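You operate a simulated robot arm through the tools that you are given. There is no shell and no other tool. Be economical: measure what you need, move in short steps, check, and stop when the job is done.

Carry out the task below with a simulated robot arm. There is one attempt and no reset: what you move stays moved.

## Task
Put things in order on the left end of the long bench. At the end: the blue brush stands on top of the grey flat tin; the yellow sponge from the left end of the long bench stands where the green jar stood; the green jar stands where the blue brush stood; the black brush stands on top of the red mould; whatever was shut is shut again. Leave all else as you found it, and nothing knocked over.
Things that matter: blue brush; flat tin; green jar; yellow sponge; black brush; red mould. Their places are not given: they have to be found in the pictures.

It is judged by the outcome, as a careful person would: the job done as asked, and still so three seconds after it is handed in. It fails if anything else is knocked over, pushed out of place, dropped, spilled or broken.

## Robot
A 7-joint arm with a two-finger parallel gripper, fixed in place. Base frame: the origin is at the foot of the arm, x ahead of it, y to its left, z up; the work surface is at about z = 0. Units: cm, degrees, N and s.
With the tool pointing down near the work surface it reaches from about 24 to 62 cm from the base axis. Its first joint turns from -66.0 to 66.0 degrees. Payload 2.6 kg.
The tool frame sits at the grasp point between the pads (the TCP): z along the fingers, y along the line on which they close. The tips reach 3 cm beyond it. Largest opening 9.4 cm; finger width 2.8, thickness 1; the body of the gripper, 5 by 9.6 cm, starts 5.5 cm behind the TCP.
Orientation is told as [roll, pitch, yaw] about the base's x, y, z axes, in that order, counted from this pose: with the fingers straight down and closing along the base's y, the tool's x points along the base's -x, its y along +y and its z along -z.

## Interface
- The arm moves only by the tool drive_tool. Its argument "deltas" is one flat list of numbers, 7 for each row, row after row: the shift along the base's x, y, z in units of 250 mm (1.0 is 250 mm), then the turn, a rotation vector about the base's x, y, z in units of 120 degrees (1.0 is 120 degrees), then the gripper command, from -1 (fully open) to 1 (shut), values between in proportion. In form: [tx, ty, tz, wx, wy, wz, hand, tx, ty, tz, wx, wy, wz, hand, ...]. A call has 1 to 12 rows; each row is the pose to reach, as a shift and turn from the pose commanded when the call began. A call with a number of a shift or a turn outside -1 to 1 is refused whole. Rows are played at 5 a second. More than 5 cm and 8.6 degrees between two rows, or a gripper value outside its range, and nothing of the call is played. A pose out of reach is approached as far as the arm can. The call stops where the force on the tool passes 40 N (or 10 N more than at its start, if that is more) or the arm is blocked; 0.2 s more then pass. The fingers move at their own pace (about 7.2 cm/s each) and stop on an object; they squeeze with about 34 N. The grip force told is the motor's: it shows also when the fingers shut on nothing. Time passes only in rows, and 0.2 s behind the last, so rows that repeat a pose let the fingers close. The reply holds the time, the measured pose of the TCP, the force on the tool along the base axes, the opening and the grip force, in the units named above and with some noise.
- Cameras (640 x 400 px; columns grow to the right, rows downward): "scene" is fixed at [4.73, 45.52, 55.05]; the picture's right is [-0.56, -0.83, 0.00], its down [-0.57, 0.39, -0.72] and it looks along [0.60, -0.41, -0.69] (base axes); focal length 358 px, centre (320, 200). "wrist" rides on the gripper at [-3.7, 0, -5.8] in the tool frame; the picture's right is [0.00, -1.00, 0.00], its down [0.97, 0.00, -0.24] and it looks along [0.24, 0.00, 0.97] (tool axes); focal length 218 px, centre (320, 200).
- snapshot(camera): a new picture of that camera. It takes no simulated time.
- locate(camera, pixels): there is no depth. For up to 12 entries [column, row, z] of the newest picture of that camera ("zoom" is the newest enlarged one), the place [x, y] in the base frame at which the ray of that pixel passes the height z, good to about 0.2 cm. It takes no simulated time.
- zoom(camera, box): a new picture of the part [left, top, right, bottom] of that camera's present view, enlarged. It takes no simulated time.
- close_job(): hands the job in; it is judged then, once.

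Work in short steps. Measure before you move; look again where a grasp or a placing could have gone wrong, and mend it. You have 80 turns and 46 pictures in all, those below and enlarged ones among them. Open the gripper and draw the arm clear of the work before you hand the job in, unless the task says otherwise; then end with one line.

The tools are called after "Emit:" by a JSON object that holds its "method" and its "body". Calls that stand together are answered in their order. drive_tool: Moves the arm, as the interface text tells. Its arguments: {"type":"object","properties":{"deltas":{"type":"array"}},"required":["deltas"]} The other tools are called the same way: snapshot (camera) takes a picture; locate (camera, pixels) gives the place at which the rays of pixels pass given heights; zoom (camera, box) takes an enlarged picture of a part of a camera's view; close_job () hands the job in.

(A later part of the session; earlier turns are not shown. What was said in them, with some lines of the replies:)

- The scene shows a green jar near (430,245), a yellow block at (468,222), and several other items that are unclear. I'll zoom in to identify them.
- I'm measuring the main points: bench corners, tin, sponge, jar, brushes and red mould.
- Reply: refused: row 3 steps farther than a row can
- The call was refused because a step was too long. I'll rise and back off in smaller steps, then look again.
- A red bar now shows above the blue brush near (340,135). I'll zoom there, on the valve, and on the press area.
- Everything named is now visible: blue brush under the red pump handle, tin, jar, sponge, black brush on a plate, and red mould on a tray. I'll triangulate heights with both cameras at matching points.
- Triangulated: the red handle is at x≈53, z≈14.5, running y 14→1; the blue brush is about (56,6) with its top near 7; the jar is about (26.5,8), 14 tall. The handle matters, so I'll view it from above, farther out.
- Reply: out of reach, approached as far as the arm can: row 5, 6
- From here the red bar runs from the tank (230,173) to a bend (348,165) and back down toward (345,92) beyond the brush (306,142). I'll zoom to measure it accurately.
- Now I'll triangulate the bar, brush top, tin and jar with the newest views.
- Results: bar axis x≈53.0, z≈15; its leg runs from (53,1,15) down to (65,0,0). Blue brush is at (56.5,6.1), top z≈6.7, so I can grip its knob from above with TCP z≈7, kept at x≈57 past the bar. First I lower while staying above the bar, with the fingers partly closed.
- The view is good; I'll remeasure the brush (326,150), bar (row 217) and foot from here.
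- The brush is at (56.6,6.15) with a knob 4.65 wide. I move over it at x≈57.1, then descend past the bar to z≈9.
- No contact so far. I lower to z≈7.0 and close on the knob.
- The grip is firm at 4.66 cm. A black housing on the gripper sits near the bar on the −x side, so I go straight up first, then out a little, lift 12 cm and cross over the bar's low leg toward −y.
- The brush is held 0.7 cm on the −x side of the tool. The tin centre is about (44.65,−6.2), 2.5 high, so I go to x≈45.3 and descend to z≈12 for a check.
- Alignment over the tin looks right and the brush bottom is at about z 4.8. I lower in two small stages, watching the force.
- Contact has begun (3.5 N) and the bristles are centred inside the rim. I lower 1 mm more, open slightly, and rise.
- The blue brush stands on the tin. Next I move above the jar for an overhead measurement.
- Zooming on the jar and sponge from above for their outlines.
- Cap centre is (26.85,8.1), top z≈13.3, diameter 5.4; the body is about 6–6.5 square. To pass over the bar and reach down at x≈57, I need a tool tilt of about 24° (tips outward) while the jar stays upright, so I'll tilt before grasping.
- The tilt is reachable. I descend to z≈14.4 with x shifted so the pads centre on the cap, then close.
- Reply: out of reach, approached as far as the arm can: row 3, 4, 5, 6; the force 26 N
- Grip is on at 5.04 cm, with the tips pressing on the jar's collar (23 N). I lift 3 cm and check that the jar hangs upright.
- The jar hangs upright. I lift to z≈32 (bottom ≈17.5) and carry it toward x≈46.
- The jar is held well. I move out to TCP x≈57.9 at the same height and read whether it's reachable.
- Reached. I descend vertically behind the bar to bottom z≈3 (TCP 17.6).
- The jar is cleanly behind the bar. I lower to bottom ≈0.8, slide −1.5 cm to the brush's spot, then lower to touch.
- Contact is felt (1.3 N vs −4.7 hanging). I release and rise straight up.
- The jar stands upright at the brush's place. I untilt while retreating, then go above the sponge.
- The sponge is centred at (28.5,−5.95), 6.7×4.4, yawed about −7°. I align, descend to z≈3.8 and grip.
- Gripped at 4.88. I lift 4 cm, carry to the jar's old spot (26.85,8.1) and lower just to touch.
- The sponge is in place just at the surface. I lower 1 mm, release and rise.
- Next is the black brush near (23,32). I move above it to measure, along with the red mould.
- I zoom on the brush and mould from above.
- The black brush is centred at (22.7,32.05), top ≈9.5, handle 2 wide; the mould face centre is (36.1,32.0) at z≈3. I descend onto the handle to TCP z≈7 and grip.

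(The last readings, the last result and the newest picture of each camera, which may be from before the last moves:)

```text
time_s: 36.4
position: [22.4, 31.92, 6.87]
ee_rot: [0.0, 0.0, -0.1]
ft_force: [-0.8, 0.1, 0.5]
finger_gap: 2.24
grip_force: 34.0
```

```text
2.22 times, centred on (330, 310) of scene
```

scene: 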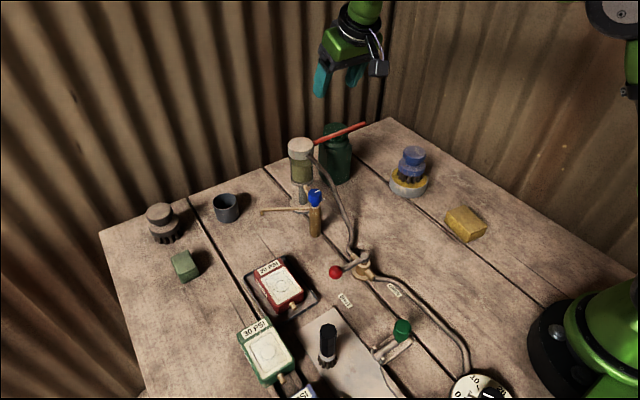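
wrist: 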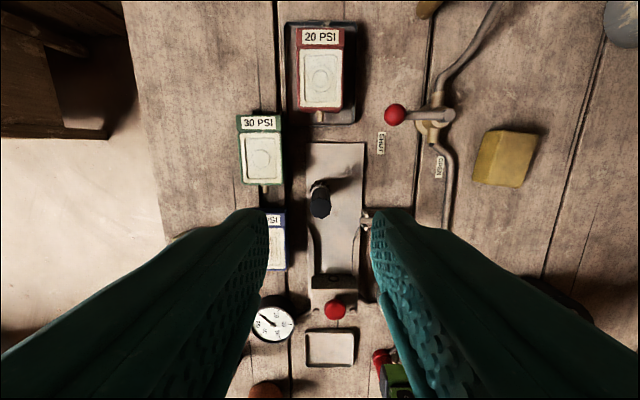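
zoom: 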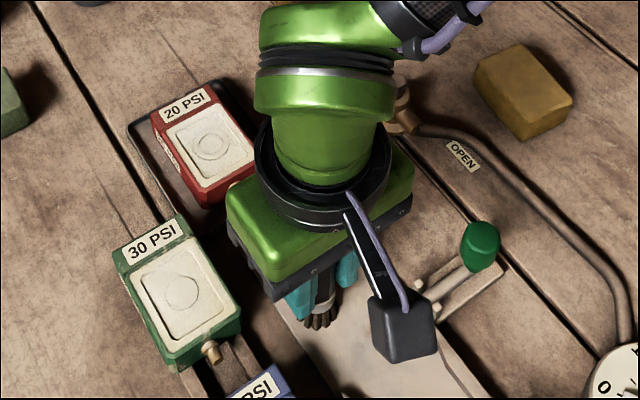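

Gripped. I lift 6 cm and carry it above the mould centre, then check alignment.

Emit:
{"method": "drive_tool", "body": {"deltas": [0, 0, 0.05, 0, 0, 0, 0.8, 0, 0, 0.22, 0, 0, 0, 0.8, 0.14, 0, 0.26, 0, 0, 0, 0.8, 0.28, 0, 0.26, 0, 0, 0, 0.8, 0.42, 0, 0.26, 0, 0, 0, 0.8, 0.534, 0, 0.26, 0, 0, 0, 0.8, 0.534, 0, 0.2, 0, 0, 0, 0.8, 0.534, 0, 0.2, 0, 0, 0, 0.8]}}

Emit:
{"method": "zoom", "body": {"camera": "scene", "box": [220, 220, 340, 320]}}

```text
time_s: 38.2
position: [35.89, 31.85, 12.12]
ee_rot: [0.0, 0.0, 0.0]
ft_force: [-0.2, 0.2, -0.6]
finger_gap: 2.26
grip_force: 34.5
```

```text
4.00 times, centred on (280, 270) of scene
```

zoom: 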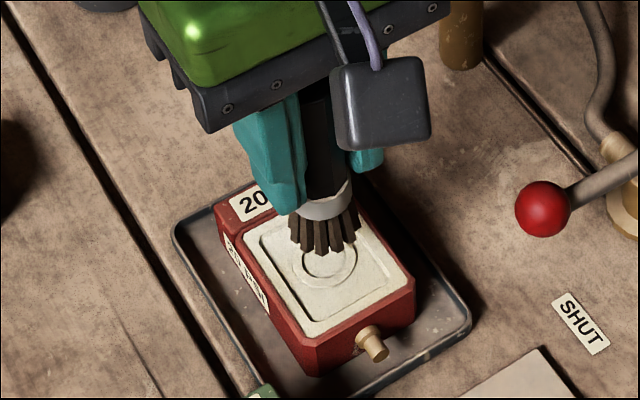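

Laterally aligned (bristles column 323 vs ring 324). I lower 1.2 cm and look again.

Emit:
{"method": "drive_tool", "body": {"deltas": [0, 0, -0.02, 0, 0, 0, 0.8, 0, 0, -0.035, 0, 0, 0, 0.8, 0, 0, -0.048, 0, 0, 0, 0.8]}}

Emit:
{"method": "zoom", "body": {"camera": "scene", "box": [230, 240, 330, 310]}}

```text
time_s: 39.0
position: [35.87, 31.85, 10.77]
ee_rot: [0.0, 0.0, -0.1]
ft_force: [0.2, -0.6, -1.2]
finger_gap: 2.23
grip_force: 34.5
```

```text
5.71 times, centred on (280, 275) of scene
```

zoom: 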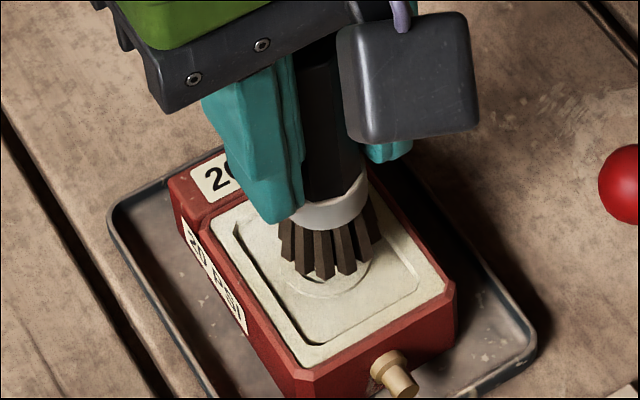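

The bristles are nearing the ring. I lower 0.6 cm more in fine steps and read the force.

Emit:
{"method": "drive_tool", "body": {"deltas": [0, 0, -0.008, 0, 0, 0, 0.8, 0, 0, -0.016, 0, 0, 0, 0.8, 0, 0, -0.024, 0, 0, 0, 0.8]}}

```text
time_s: 39.8
position: [35.88, 31.89, 10.14]
ee_rot: [0.0, 0.0, 0.0]
ft_force: [0.2, -0.4, -0.2]
finger_gap: 2.27
grip_force: 34.2
```

No clear contact yet, so I take another 0.4 cm in fine steps.

Emit:
{"method": "drive_tool", "body": {"deltas": [0, 0, -0.006, 0, 0, 0, 0.8, 0, 0, -0.012, 0, 0, 0, 0.8, 0, 0, -0.016, 0, 0, 0, 0.8]}}

Emit:
{"method": "zoom", "body": {"camera": "scene", "box": [230, 240, 330, 310]}}

```text
time_s: 40.6
position: [35.9, 31.85, 9.7]
ee_rot: [-0.1, 0.0, 0.1]
ft_force: [0.0, -0.7, 0.9]
finger_gap: 2.23
grip_force: 33.9
```

```text
5.71 times, centred on (280, 275) of scene
```

zoom: 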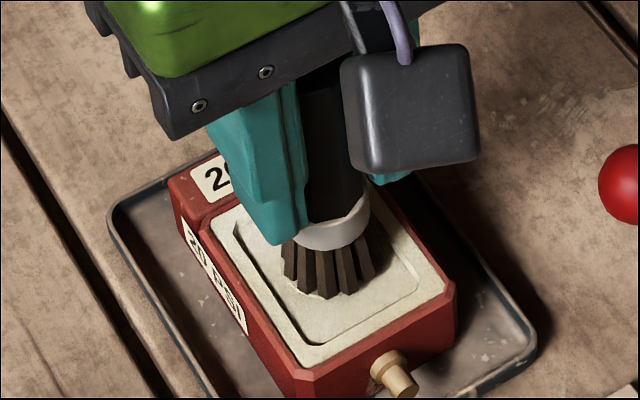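

The bristles now cover the ring and the force has turned (0.9 N). I lower 1.5 mm more to seat it.

Emit:
{"method": "drive_tool", "body": {"deltas": [0, 0, -0.003, 0, 0, 0, 0.8, 0, 0, -0.006, 0, 0, 0, 0.8, 0, 0, -0.006, 0, 0, 0, 0.8]}}

```text
time_s: 41.4
position: [35.82, 31.94, 9.73]
ee_rot: [0.2, -0.1, -0.1]
ft_force: [-3.0, -4.3, 14.2]
finger_gap: 2.22
grip_force: 33.8
```

Firm contact (14 N). I ease 1 mm, release gently and rise straight up.

Emit:
{"method": "drive_tool", "body": {"deltas": [0, 0, 0.003, 0, 0, 0, 0.7, 0, 0, 0.003, 0, 0, 0, 0.4, 0, 0, 0.003, 0, 0, 0, 0.15, 0, 0, 0.003, 0, 0, 0, 0.15, 0, 0, 0.06, 0, 0, 0, 0.15, 0, 0, 0.2, 0, 0, 0, 0.1, 0, 0, 0.36, 0, 0, 0, 0.1, 0, 0, 0.54, 0, 0, 0, 0, 0, 0, 0.7, 0, 0, 0, 0]}}

Emit:
{"method": "drive_tool", "body": {"deltas": [0, -0.18, 0.05, 0, 0, 0, -0.5, 0, -0.36, 0.1, 0, 0, 0, -1, -0.05, -0.54, 0.15, 0, 0, 0, -1, -0.1, -0.7, 0.2, 0, 0, 0, -1]}}

Emit:
{"method": "snapshot", "body": {"camera": "scene"}}

Emit:
{"method": "snapshot", "body": {"camera": "wrist"}}

```text
time_s: 43.4
position: [35.9, 31.95, 27.24]
ee_rot: [0.1, -0.1, -0.1]
ft_force: [-0.3, -0.2, 0.7]
finger_gap: 4.7
grip_force: 0.1
```

```text
time_s: 44.4
position: [33.18, 14.44, 32.3]
ee_rot: [0.0, 0.0, 0.0]
ft_force: [-0.7, 0.7, -0.7]
finger_gap: 9.41
grip_force: 0.1
```

```text
4 pictures are left
```

scene: 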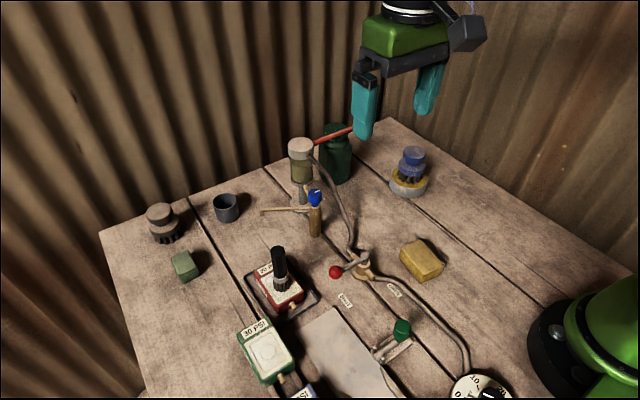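

```text
3 pictures are left
```

wrist: 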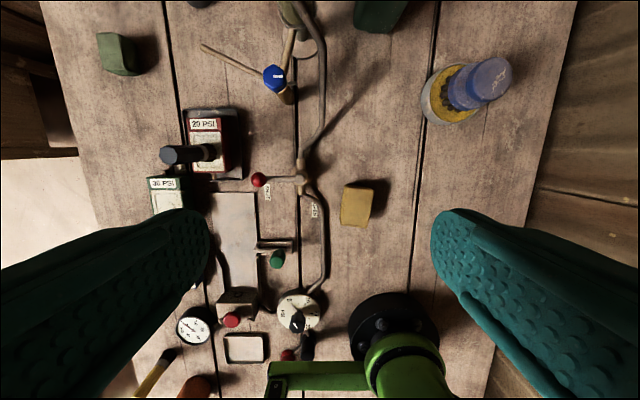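

All four items stand in place. I verify the sponge's position (wrist 357,206; scene 422,258) before handing in.

Emit:
{"method": "locate", "body": {"camera": "wrist", "pixels": [[358, 205, 3], [358, 205, 2]]}}

Emit:
{"method": "locate", "body": {"camera": "scene", "pixels": [[423, 257, 3], [335, 181, 0]]}}

Emit:
{"method": "zoom", "body": {"camera": "scene", "box": [220, 220, 340, 320]}}

```text
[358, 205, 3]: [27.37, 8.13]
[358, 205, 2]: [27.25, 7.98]
```

```text
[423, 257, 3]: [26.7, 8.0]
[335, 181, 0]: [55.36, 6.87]
```

```text
4.00 times, centred on (280, 270) of scene
```

zoom: 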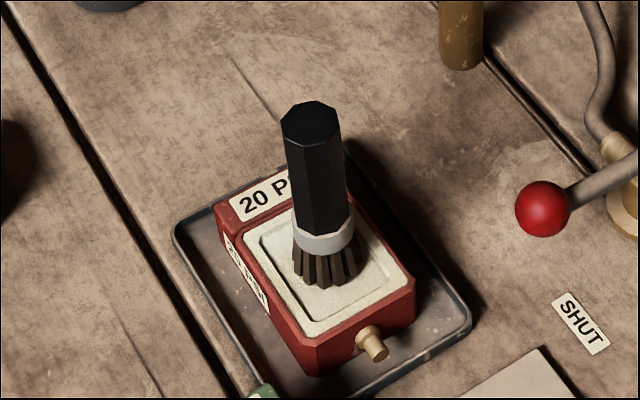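

The sponge is at about (26.9,8.05), the black brush is upright and centred on the mould, the valve is still shut, and the arm is clear with the gripper open. Handing in.

Emit:
{"method": "close_job", "body": {}}

```text
The job is handed in.
```

The job is done and handed in: the blue brush is on the grey flat tin, the green jar is where the blue brush stood, the yellow sponge is where the jar stood, the black brush is on the red mould, and I opened nothing, so the shut valve stayed shut.
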